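You operate a simulated robot arm through the tools that you are given. There is no shell and no other tool. Be economical: measure what you need, move in short steps, check, and stop when the job is done.

You run a simulated robot arm. Do the job below in one go: nothing can be reset, and whatever is moved stays where it is left.

TASK
Fetch the scout column and stand it on the teal disc.
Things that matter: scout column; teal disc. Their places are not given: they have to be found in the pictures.

It is judged by the outcome, as a careful person would: the job done as asked, and still so three seconds after it is handed in. It fails if anything else is knocked over, pushed out of place, dropped, spilled or broken.

THE ROBOT
A 7-joint arm with a two-finger parallel gripper, fixed in place. Base frame: the origin is at the foot of the arm, x ahead of it, y to its left, z up; the work surface is at about z = 0. Readings come in m, degrees, newtons and seconds.
With the tool pointing down near the work surface it reaches from about 0.24 to 0.62 m from the base axis. Its first joint turns from -66.0 to 66.0 degrees. Payload 2.6 kg.
The tool frame sits at the grasp point between the pads (the TCP): z along the fingers, y along the line on which they close. The tips reach 0.03 m beyond it. Largest opening 0.094 m; finger width 0.028, thickness 0.01; the body of the gripper, 0.05 by 0.096 m, starts 0.055 m behind the TCP.
Orientation is that of the tool frame in the base frame, as [roll, pitch, yaw] about the fixed x, y, z axes, in that order (R = Rz(yaw) Ry(pitch) Rx(roll)). With the fingers straight down and closing along the base's y, the tool's x points along the base's -x, its y along +y and its z along -z.

THE INTERFACE
- The arm moves only by the tool apply_moves. Its argument "increments" is a list of rows, each an object of numbers (a shift or turn left out is 0, a gripper value left out holds the last): "wx", "wy", "wz": the turn, a rotation vector about the base's x, y, z in units of 45 degrees (1.0 is 45 degrees); "dx", "dy", "dz": the shift along the base's x, y, z in units of 400 mm (1.0 is 400 mm); "jaw": the gripper command, from -1 (shut) to 1 (fully open), values between in proportion. In form: [{"wx": .., "wy": .., "wz": .., "dx": .., "dy": .., "dz": .., "jaw": ..}, ...]. A call has 1 to 12 rows; each row is the pose to reach, as a shift and turn from the pose commanded when the call began. A call with a number of a shift or a turn outside -1 to 1 is refused whole. A row lasts 0.2 s, in which the tool goes at most 0.05 m and 8.6 degrees; a call with a longer step from one row to the next is refused whole, and so is a gripper value outside its range. A pose out of reach is approached as far as the arm can. The call stops where the force on the tool passes 40 N (or 10 N more than at its start, if that is more) or the arm is blocked; 0.2 s more then pass. The fingers move at their own pace (about 0.072 m/s each) and stop on an object; they squeeze with about 40 N. The grip force told is the motor's: it shows also when the fingers shut on nothing. Time passes only in rows, and 0.2 s behind the last, so rows that repeat a pose let the fingers close. It gives the time, the measured TCP pose, the force on the tool (base axes), the opening and the grip force at its end, in the units of the frame above (readings bear some noise).
- Cameras (640 x 400 px; columns grow to the right, rows downward): "scene" is fixed at [0.0631, 0.4549, 0.567]; the picture's right is [-0.52, -0.86, 0.00], its down [-0.50, 0.30, -0.81] and it looks along [0.69, -0.42, -0.59] (base axes); focal length 314 px, centre (320, 200). "wrist" rides on the gripper at [-0.037, 0, -0.058] in the tool frame; the picture's right is [0.00, -1.00, 0.00], its down [0.97, 0.00, -0.24] and it looks along [0.24, 0.00, 0.97] (tool axes); focal length 218 px, centre (320, 200).
- capture(camera): a new picture of that camera. No time passes.
- locate(camera, pixels): for up to 12 pixels [column, row] of the newest picture of that camera ("zoom" is the newest enlarged one), the place [x, y, z] in the base frame of the surface seen there, good to about 0.003 m, but the place of the scene camera against the robot may be out by one fixed shift of up to 0.012 m in any direction. No time passes.
- inspect(camera, box): a new picture of the part [left, top, right, bottom] of that camera's present view, enlarged. No time passes.
- job_done(): hands the job in; it is judged then, once.

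Keep the steps short. Do not move on a guess: measure, check each grasp and each placing, and mend mistakes. In all there are 60 turns and 22 pictures (those below and enlarged ones count). Leave the gripper open and the arm clear of the work at the hand-in unless told otherwise, and finish with a single line.

The tools are called after ">>>" as name(argument=value, ...) on one line, values as JSON. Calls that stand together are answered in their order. apply_moves: Moves the arm, as the interface text tells. Its arguments: {"type":"object","properties":{"increments":{"type":"array","items":{"type":"object","properties":{"wx":{"type":"number"},"wy":{"type":"number"},"wz":{"type":"number"},"dx":{"type":"number"},"dy":{"type":"number"},"dz":{"type":"number"},"jaw":{"type":"number"}}}}},"required":["increments"]} The other tools are called the same way: capture (camera) takes a picture; locate (camera, pixels) gives the place of the surface under pixels of a picture; inspect (camera, box) takes an enlarged picture of a part of a camera's view; job_done () hands the job in.

At the start:

```text
time_s: 0.0
position: [0.2698, 0.2543, 0.3463]
tool_rot: [179.9, 0.0, -180.0]
force: [0.3, 0.7, -1.2]
gripper_width: 0.0939
grasp_force: 0.1
```

scene: 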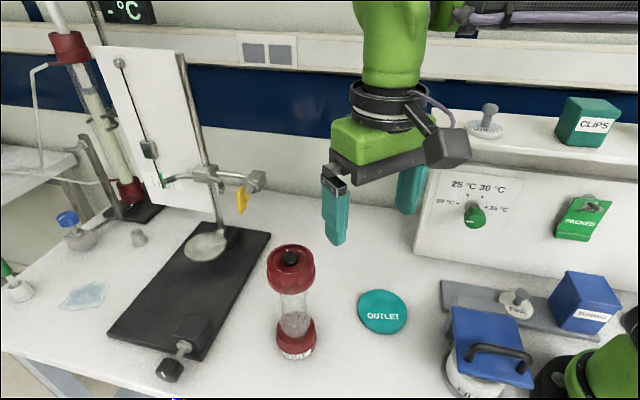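
wrist: 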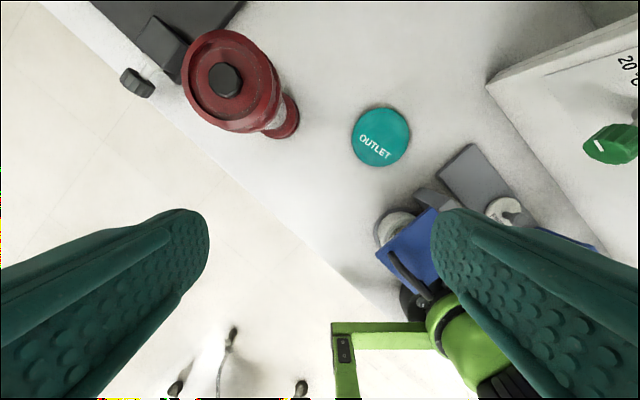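

I see a small red-capped column near (292,300) and the teal disc "OUTLET" near (383,312). There is also a tall red-ended column at the back left. I'll enlarge the small one to read its label, and measure points on it and the disc.

>>> inspect(camera="scene", box=[240, 230, 420, 370])

>>> locate(camera="scene", pixels=[[290, 258], [294, 305], [296, 345], [383, 312], [360, 312], [407, 312], [383, 291], [383, 333], [270, 268], [314, 268]])

>>> locate(camera="wrist", pixels=[[225, 80], [380, 136], [352, 136], [410, 136], [380, 108], [380, 165], [285, 120], [190, 80], [260, 80], [320, 200]])

```text
2.86 times, centred on (330, 300) of scene
```

zoom: 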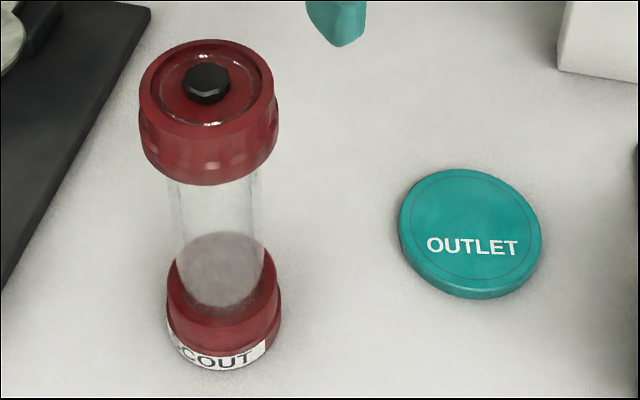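

```text
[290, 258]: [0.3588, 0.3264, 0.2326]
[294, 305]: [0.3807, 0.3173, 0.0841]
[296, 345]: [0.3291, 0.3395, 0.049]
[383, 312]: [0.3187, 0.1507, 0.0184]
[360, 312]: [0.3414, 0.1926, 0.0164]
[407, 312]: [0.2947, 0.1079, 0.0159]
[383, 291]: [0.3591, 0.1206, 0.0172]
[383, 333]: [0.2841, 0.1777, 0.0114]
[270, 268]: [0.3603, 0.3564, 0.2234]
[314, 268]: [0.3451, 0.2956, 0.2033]
```

```text
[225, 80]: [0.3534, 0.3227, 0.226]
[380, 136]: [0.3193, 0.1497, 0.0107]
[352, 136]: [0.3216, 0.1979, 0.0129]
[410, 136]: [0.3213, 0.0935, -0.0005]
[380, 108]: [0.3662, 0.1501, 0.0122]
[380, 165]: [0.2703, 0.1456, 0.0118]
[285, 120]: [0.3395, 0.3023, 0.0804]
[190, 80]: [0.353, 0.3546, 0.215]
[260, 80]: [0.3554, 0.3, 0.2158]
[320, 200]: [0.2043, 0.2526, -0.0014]
```

The label reads SCOUT, so the small column is the target. Its cap top is at about (0.354, 0.325, 0.22). I'll measure the nearby stand and clamp for clearance, plus more rim points in the wrist view.

>>> locate(camera="scene", pixels=[[241, 200], [258, 180], [207, 245], [230, 245], [205, 150], [168, 370], [188, 350], [270, 235], [241, 183], [202, 340]])

>>> locate(camera="wrist", pixels=[[233, 32], [233, 130], [185, 80], [277, 80], [295, 125], [290, 105], [354, 120], [406, 150], [393, 112], [366, 160]])

>>> inspect(camera="wrist", box=[160, 10, 320, 150])

```text
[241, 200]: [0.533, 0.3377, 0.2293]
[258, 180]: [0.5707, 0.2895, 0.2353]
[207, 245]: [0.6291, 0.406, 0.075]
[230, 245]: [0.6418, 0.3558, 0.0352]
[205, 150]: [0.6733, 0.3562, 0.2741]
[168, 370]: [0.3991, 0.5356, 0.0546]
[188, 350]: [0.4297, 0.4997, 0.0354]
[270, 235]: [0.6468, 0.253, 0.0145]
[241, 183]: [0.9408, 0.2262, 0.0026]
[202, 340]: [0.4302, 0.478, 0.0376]
```

```text
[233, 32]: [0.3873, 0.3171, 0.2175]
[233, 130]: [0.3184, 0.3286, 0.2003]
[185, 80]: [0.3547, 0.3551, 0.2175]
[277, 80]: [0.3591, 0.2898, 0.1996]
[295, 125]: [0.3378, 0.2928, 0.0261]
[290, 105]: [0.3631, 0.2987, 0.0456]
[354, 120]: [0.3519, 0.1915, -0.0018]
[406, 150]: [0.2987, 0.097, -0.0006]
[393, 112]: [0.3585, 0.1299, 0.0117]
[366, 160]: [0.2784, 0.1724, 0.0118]
```

```text
2.86 times, centred on (240, 80) of wrist
```

zoom: 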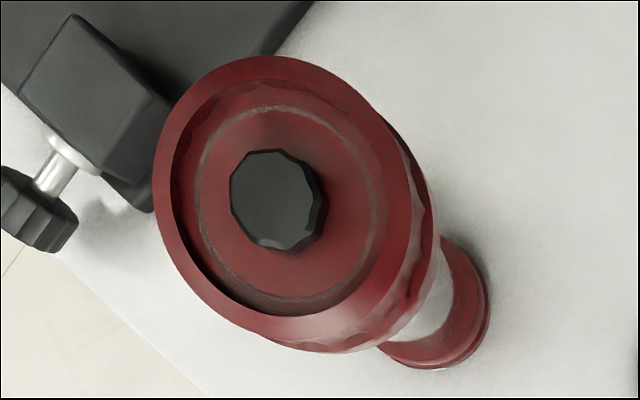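

The cap is about 0.072 m across, centred near (0.353, 0.322), and spans z 0.17–0.217. The clamp is more than 0.17 m away. I'll move over the column at the present height and look straight down.

>>> apply_moves(increments=[{"dx": 0.07, "dy": 0.057, "jaw": 1}, {"dx": 0.14, "dy": 0.114, "jaw": 1}, {"dx": 0.208, "dy": 0.17, "jaw": 1}, {"dx": 0.208, "dy": 0.17, "jaw": 1}])

>>> capture(camera="wrist")

```text
time_s: 1.0
position: [0.3514, 0.3214, 0.3462]
tool_rot: [-180.0, 0.0, -180.0]
force: [-0.3, -0.2, -0.3]
gripper_width: 0.0937
grasp_force: 0.1
```

```text
17 pictures are left
```

wrist: 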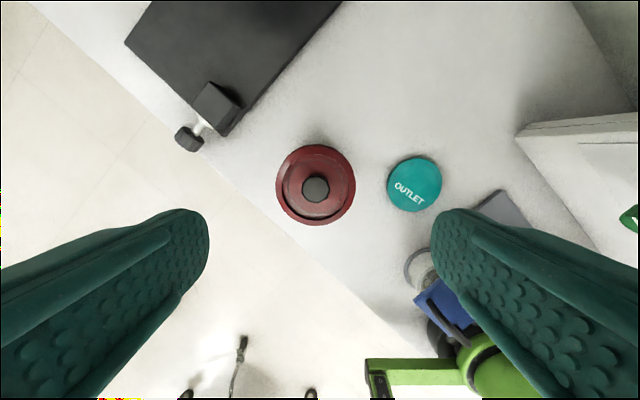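

The cap is at about (316,186). I'll locate its rim and the disc from here.

>>> locate(camera="wrist", pixels=[[316, 186], [279, 185], [352, 185], [316, 150], [316, 221], [292, 186], [341, 186], [316, 161], [316, 212], [414, 183], [392, 183], [438, 183]])

>>> inspect(camera="wrist", box=[240, 120, 480, 260])

```text
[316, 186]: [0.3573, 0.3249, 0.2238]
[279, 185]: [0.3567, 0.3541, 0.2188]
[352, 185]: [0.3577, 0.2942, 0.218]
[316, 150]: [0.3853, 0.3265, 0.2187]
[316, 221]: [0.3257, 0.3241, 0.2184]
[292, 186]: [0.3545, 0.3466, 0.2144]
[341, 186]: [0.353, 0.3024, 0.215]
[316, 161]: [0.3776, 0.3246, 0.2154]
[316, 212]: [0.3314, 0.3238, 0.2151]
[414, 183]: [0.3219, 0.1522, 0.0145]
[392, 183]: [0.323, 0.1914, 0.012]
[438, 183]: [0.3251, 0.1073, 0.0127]
```

```text
2.67 times, centred on (360, 190) of wrist
```

zoom: 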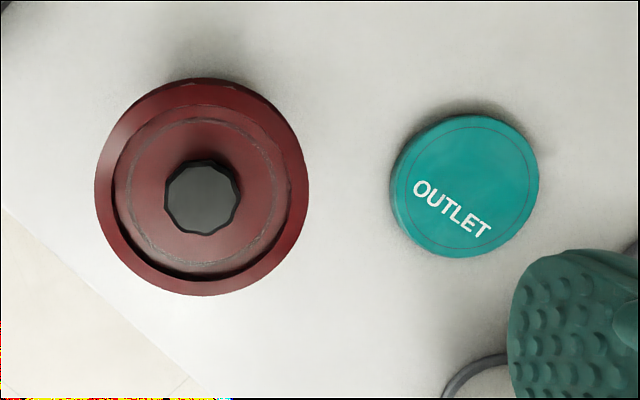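

>>> locate(camera="zoom", pixels=[[412, 183], [525, 183], [468, 125], [468, 240], [468, 183], [428, 143], [508, 143], [508, 223], [428, 223], [202, 95], [202, 285], [300, 190]])

```text
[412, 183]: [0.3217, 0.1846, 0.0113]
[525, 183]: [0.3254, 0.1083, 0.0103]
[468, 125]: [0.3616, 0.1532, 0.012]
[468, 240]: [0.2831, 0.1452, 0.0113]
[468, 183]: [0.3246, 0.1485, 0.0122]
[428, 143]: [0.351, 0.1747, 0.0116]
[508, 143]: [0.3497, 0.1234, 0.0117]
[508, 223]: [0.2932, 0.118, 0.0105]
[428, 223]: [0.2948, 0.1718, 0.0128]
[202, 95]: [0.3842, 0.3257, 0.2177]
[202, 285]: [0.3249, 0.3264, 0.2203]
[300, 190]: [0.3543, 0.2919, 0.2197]
```

The cap centre is about (0.352, 0.324) with radius 0.034. The disc centre is about (0.321, 0.148), with its top at z 0.012. I'll descend with open fingers to TCP z≈0.197 around the cap.

>>> apply_moves(increments=[{"dy": 0.005, "dz": -0.1, "jaw": 1}, {"dy": 0.005, "dz": -0.18, "jaw": 1}, {"dy": 0.005, "dz": -0.25, "jaw": 1}, {"dy": 0.005, "dz": -0.31, "jaw": 1}, {"dy": 0.005, "dz": -0.3725, "jaw": 1}, {"dy": 0.005, "dz": -0.3725, "jaw": 1}])

>>> capture(camera="scene")

>>> capture(camera="wrist")

```text
time_s: 2.4
position: [0.3522, 0.324, 0.1966]
tool_rot: [-180.0, 0.0, 179.9]
force: [0.1, 0.1, 0.2]
gripper_width: 0.0941
grasp_force: 0.2
```

```text
15 pictures are left
```

scene: 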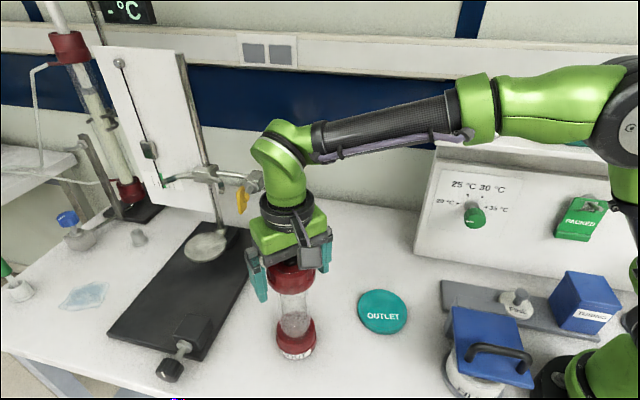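

```text
14 pictures are left
```

wrist: 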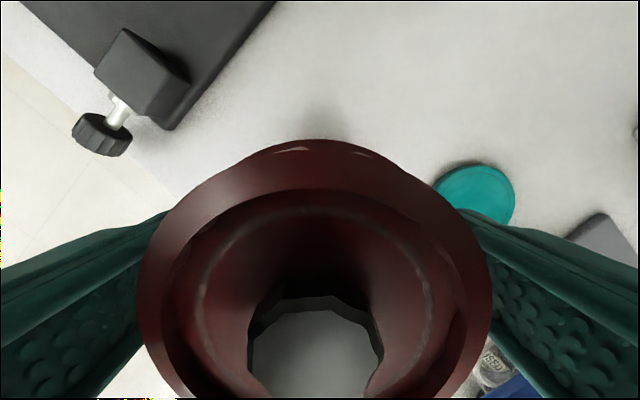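

The fingers stand on both sides of the cap and it is centred in the wrist view (columns 137–492). I'll close the gripper.

>>> apply_moves(increments=[{"jaw": -1}, {"jaw": -1}, {"jaw": -1}, {"jaw": -1}])

```text
time_s: 3.4
position: [0.3509, 0.3246, 0.197]
tool_rot: [179.9, 0.0, -179.9]
force: [0.2, 1.6, -0.3]
gripper_width: 0.0751
grasp_force: 39.6
```

The grip holds at 0.075 m and about 40 N. I'll lift 25 mm slowly and check that the whole column follows.

>>> apply_moves(increments=[{"dz": 0.02, "jaw": -1}, {"dz": 0.04, "jaw": -1}, {"dz": 0.0625, "jaw": -1}, {"dz": 0.0625, "jaw": -1}])

>>> inspect(camera="scene", box=[220, 220, 420, 380])

```text
time_s: 4.4
position: [0.3514, 0.3233, 0.2219]
tool_rot: [-180.0, 0.0, -180.0]
force: [-0.3, -0.2, -5.5]
gripper_width: 0.0751
grasp_force: 40.4
```

```text
2.50 times, centred on (320, 300) of scene
```

zoom: 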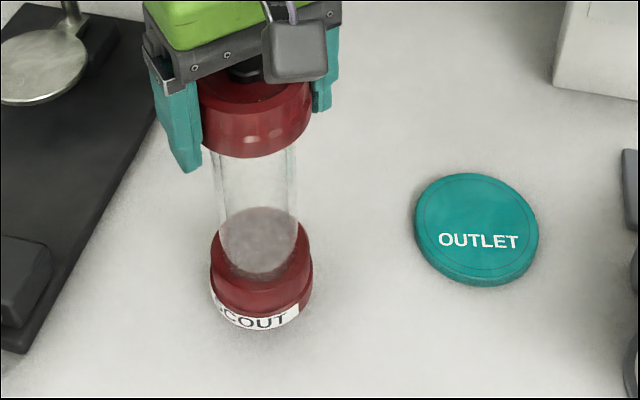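

The whole column lifts straight, with about 5.5 N of weight. Before carrying it over, I'll check the height of the things beside the disc.

>>> locate(camera="scene", pixels=[[462, 312], [490, 350], [510, 352], [448, 350], [450, 300], [436, 245], [383, 312], [382, 292], [382, 330], [360, 312], [405, 312]])

```text
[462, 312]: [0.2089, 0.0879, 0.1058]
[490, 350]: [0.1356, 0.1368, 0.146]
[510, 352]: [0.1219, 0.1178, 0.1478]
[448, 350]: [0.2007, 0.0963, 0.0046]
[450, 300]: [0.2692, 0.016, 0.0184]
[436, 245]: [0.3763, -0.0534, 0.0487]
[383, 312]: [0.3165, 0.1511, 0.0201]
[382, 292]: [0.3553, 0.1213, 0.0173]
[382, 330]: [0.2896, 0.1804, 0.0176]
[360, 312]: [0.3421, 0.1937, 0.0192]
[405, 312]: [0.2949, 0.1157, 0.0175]
```

The neighbours start at x≈0.21, well clear of the column's path. I'll raise a further 25 mm and carry it gently over the disc.

>>> apply_moves(increments=[{"dz": 0.03, "jaw": -1}, {"dz": 0.0625, "jaw": -1}, {"dx": -0.008, "dy": -0.045, "dz": 0.0625, "jaw": -1}, {"dx": -0.02, "dy": -0.115, "dz": 0.0625, "jaw": -1}, {"dx": -0.033, "dy": -0.19, "dz": 0.0625, "jaw": -1}, {"dx": -0.046, "dy": -0.265, "dz": 0.0625, "jaw": -1}, {"dx": -0.059, "dy": -0.34, "dz": 0.0625, "jaw": -1}, {"dx": -0.07, "dy": -0.4, "dz": 0.0625, "jaw": -1}, {"dx": -0.0775, "dy": -0.4405, "dz": 0.0625, "jaw": -1}, {"dx": -0.0775, "dy": -0.4405, "dz": 0.0625, "jaw": -1}])

>>> inspect(camera="scene", box=[300, 220, 480, 360])

>>> capture(camera="wrist")

```text
time_s: 6.6
position: [0.3221, 0.1462, 0.2469]
tool_rot: [-180.0, 0.0, -180.0]
force: [0.6, 0.7, -5.6]
gripper_width: 0.075
grasp_force: 40.0
```

```text
2.86 times, centred on (390, 290) of scene
```

zoom: 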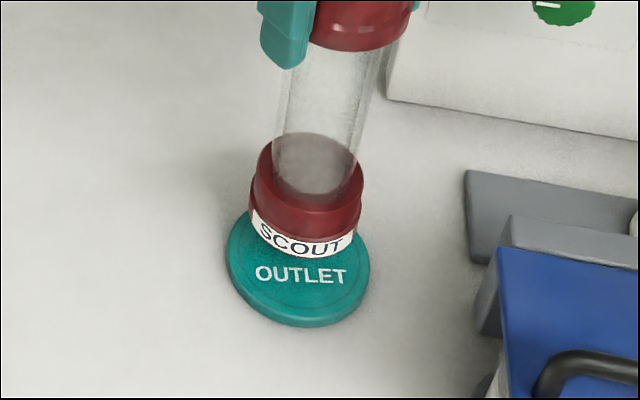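

```text
11 pictures are left
```

wrist: 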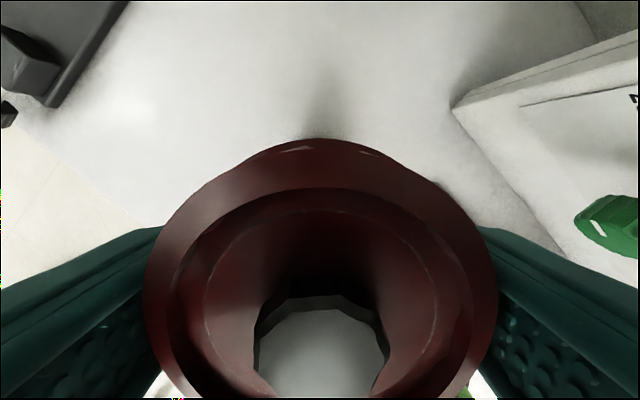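

The column hangs upright over the disc. Its bottom should be about 37 mm above the disc top. I'll lower 31 mm, then look.

>>> apply_moves(increments=[{"dz": -0.025, "jaw": -1}, {"dz": -0.05, "jaw": -1}, {"dz": -0.068, "jaw": -1}, {"dz": -0.078, "jaw": -1}, {"dz": -0.078, "jaw": -1}])

>>> inspect(camera="scene", box=[325, 270, 445, 350])

```text
time_s: 7.8
position: [0.3208, 0.1467, 0.215]
tool_rot: [180.0, 0.0, -180.0]
force: [0.7, 0.0, -5.6]
gripper_width: 0.0751
grasp_force: 40.1
```

```text
5.00 times, centred on (385, 310) of scene
```

zoom: 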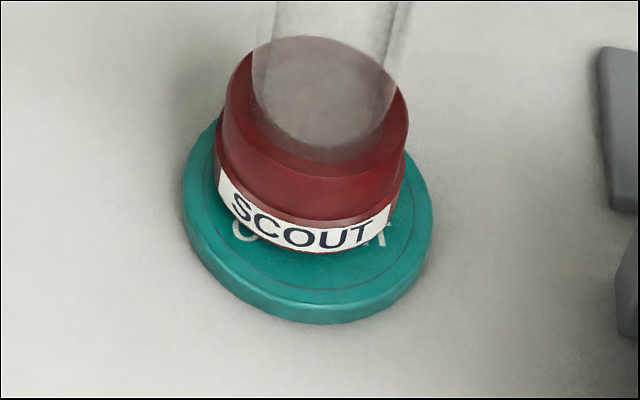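

In the view the column's base seems a bit toward the back of the disc: the front gap is larger than the side gaps. I'll measure both in the same picture.

>>> locate(camera="zoom", pixels=[[300, 246], [310, 240], [310, 215], [320, 190], [305, 262], [305, 297], [195, 190], [424, 200], [205, 250], [410, 250], [225, 195], [396, 205]])

```text
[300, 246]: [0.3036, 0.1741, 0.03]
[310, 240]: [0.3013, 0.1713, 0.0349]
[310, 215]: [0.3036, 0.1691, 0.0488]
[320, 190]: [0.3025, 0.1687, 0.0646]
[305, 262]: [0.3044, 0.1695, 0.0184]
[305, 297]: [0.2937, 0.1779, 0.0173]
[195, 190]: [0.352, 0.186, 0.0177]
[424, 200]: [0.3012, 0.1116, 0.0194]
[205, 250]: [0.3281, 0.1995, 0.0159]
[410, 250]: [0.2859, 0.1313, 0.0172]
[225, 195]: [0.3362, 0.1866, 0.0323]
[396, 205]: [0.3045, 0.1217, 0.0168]
```

Readings differ slightly. The scene view puts the base about 10 mm above the disc, and my estimate was 6 mm. I'll lower 4 mm more to remove the height ambiguity, then compare centres.

>>> apply_moves(increments=[{"dz": -0.005, "jaw": -1}, {"dz": -0.01, "jaw": -1}, {"dz": -0.01, "jaw": -1}])

>>> inspect(camera="scene", box=[337, 274, 433, 334])

```text
time_s: 8.6
position: [0.3208, 0.1477, 0.2106]
tool_rot: [180.0, 0.0, -180.0]
force: [0.3, -0.6, -4.7]
gripper_width: 0.075
grasp_force: 39.8
```

```text
6.67 times, centred on (385, 304) of scene
```

zoom: 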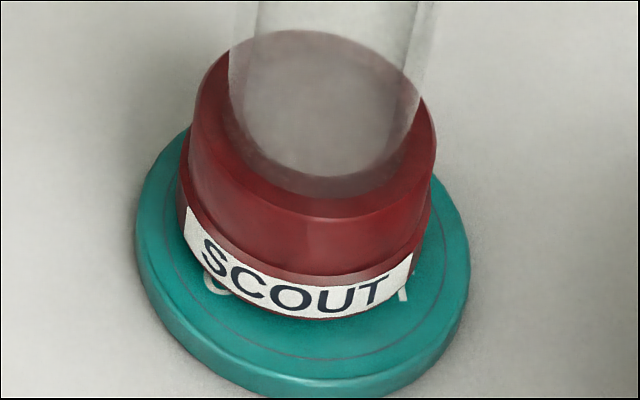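

The base is centred sideways on the disc (304 against 303), but about 5 mm toward the far side. I'll raise 2 mm, shift 4 mm toward the camera, and lower in small steps until contact.

>>> apply_moves(increments=[{"dz": 0.005, "jaw": -1}, {"dx": -0.009, "dy": 0.005, "dz": 0.005, "jaw": -1}, {"dx": -0.009, "dy": 0.005, "dz": 0.001, "jaw": -1}, {"dx": -0.009, "dy": 0.005, "dz": -0.003, "jaw": -1}, {"dx": -0.009, "dy": 0.005, "dz": -0.003, "jaw": -1}])

```text
time_s: 9.8
position: [0.317, 0.149, 0.2105]
tool_rot: [180.0, 0.0, 180.0]
force: [-0.2, 1.6, -6.4]
gripper_width: 0.0752
grasp_force: 40.4
```

No contact yet (−6.4 N is still the hanging weight). I'll lower 1 mm.

>>> apply_moves(increments=[{"dz": -0.00125, "jaw": -1}, {"dz": -0.0025, "jaw": -1}, {"dz": -0.0025, "jaw": -1}])

```text
time_s: 10.6
position: [0.317, 0.1491, 0.2093]
tool_rot: [180.0, 0.1, 180.0]
force: [-1.0, 0.3, -5.3]
gripper_width: 0.075
grasp_force: 40.5
```

>>> apply_moves(increments=[{"dz": -0.00125, "jaw": -1}, {"dz": -0.0025, "jaw": -1}, {"dz": -0.0025, "jaw": -1}])

```text
time_s: 11.4
position: [0.3174, 0.149, 0.2087]
tool_rot: [-180.0, 0.0, -180.0]
force: [-1.3, -0.6, 0.1]
gripper_width: 0.0748
grasp_force: 40.2
```

The force went from −5.3 to about 0 N, so the disc now carries the column. I'll check the placing before release.

>>> inspect(camera="scene", box=[325, 260, 445, 340])

```text
5.00 times, centred on (385, 300) of scene
```

zoom: 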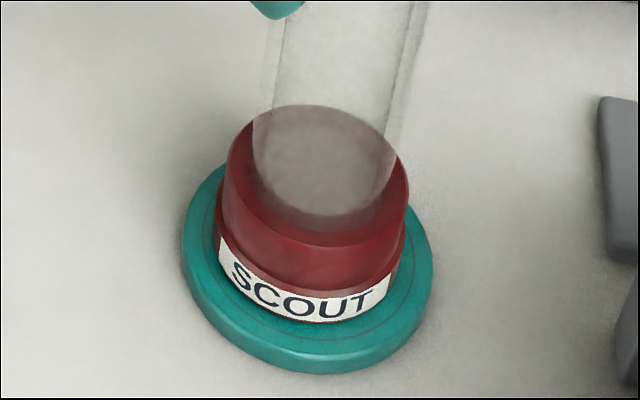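

It stands flat and well centred on the disc. I'll open the fingers in place.

>>> apply_moves(increments=[{"jaw": -0.0}, {"jaw": 0.7}, {"jaw": 1}, {"jaw": 1}])

>>> capture(camera="wrist")

```text
time_s: 12.4
position: [0.3162, 0.1494, 0.2091]
tool_rot: [-179.9, -0.1, -180.0]
force: [0.2, 0.1, -1.4]
gripper_width: 0.0942
grasp_force: 0.0
```

```text
7 pictures are left
```

wrist: 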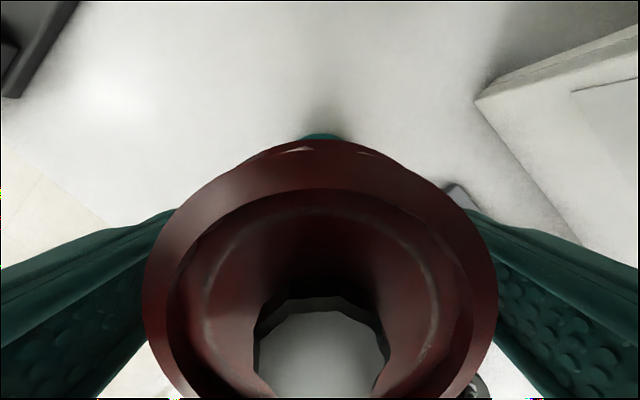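

The fingers are clear on both sides and the column hasn't moved. I'll go straight up 0.14 m.

>>> apply_moves(increments=[{"dz": 0.04, "jaw": 1}, {"dz": 0.1, "jaw": 1}, {"dz": 0.18, "jaw": 1}, {"dz": 0.27, "jaw": 1}, {"dz": 0.35, "jaw": 1}, {"dz": 0.35, "jaw": 1}])

>>> capture(camera="scene")

>>> capture(camera="wrist")

```text
time_s: 13.8
position: [0.3177, 0.1493, 0.3487]
tool_rot: [-180.0, 0.1, -179.9]
force: [-0.5, 0.7, -0.1]
gripper_width: 0.094
grasp_force: 0.1
```

```text
6 pictures are left
```

scene: 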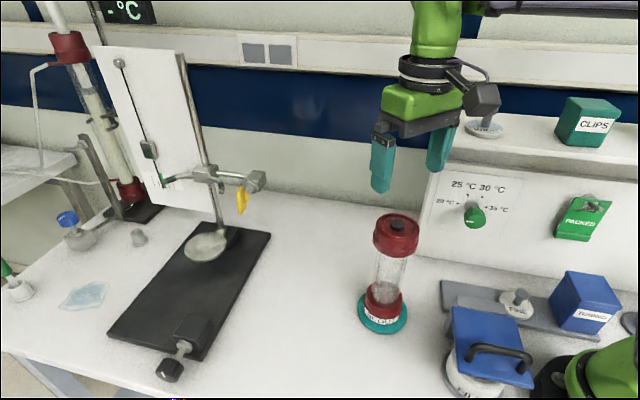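

```text
5 pictures are left
```

wrist: 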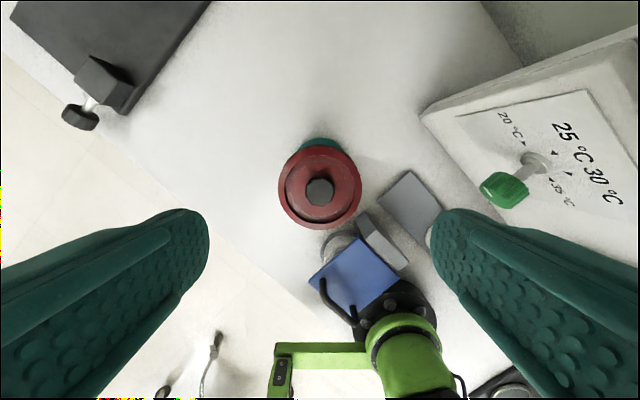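

The column stands upright on the teal disc at (383,310), the arm is clear above it with the gripper open, and nothing else has moved. I'm handing it in.

>>> job_done()

```text
The job is handed in.
```

The scout column is standing upright on the teal disc, with the gripper open, the arm clear above it and nothing else disturbed.
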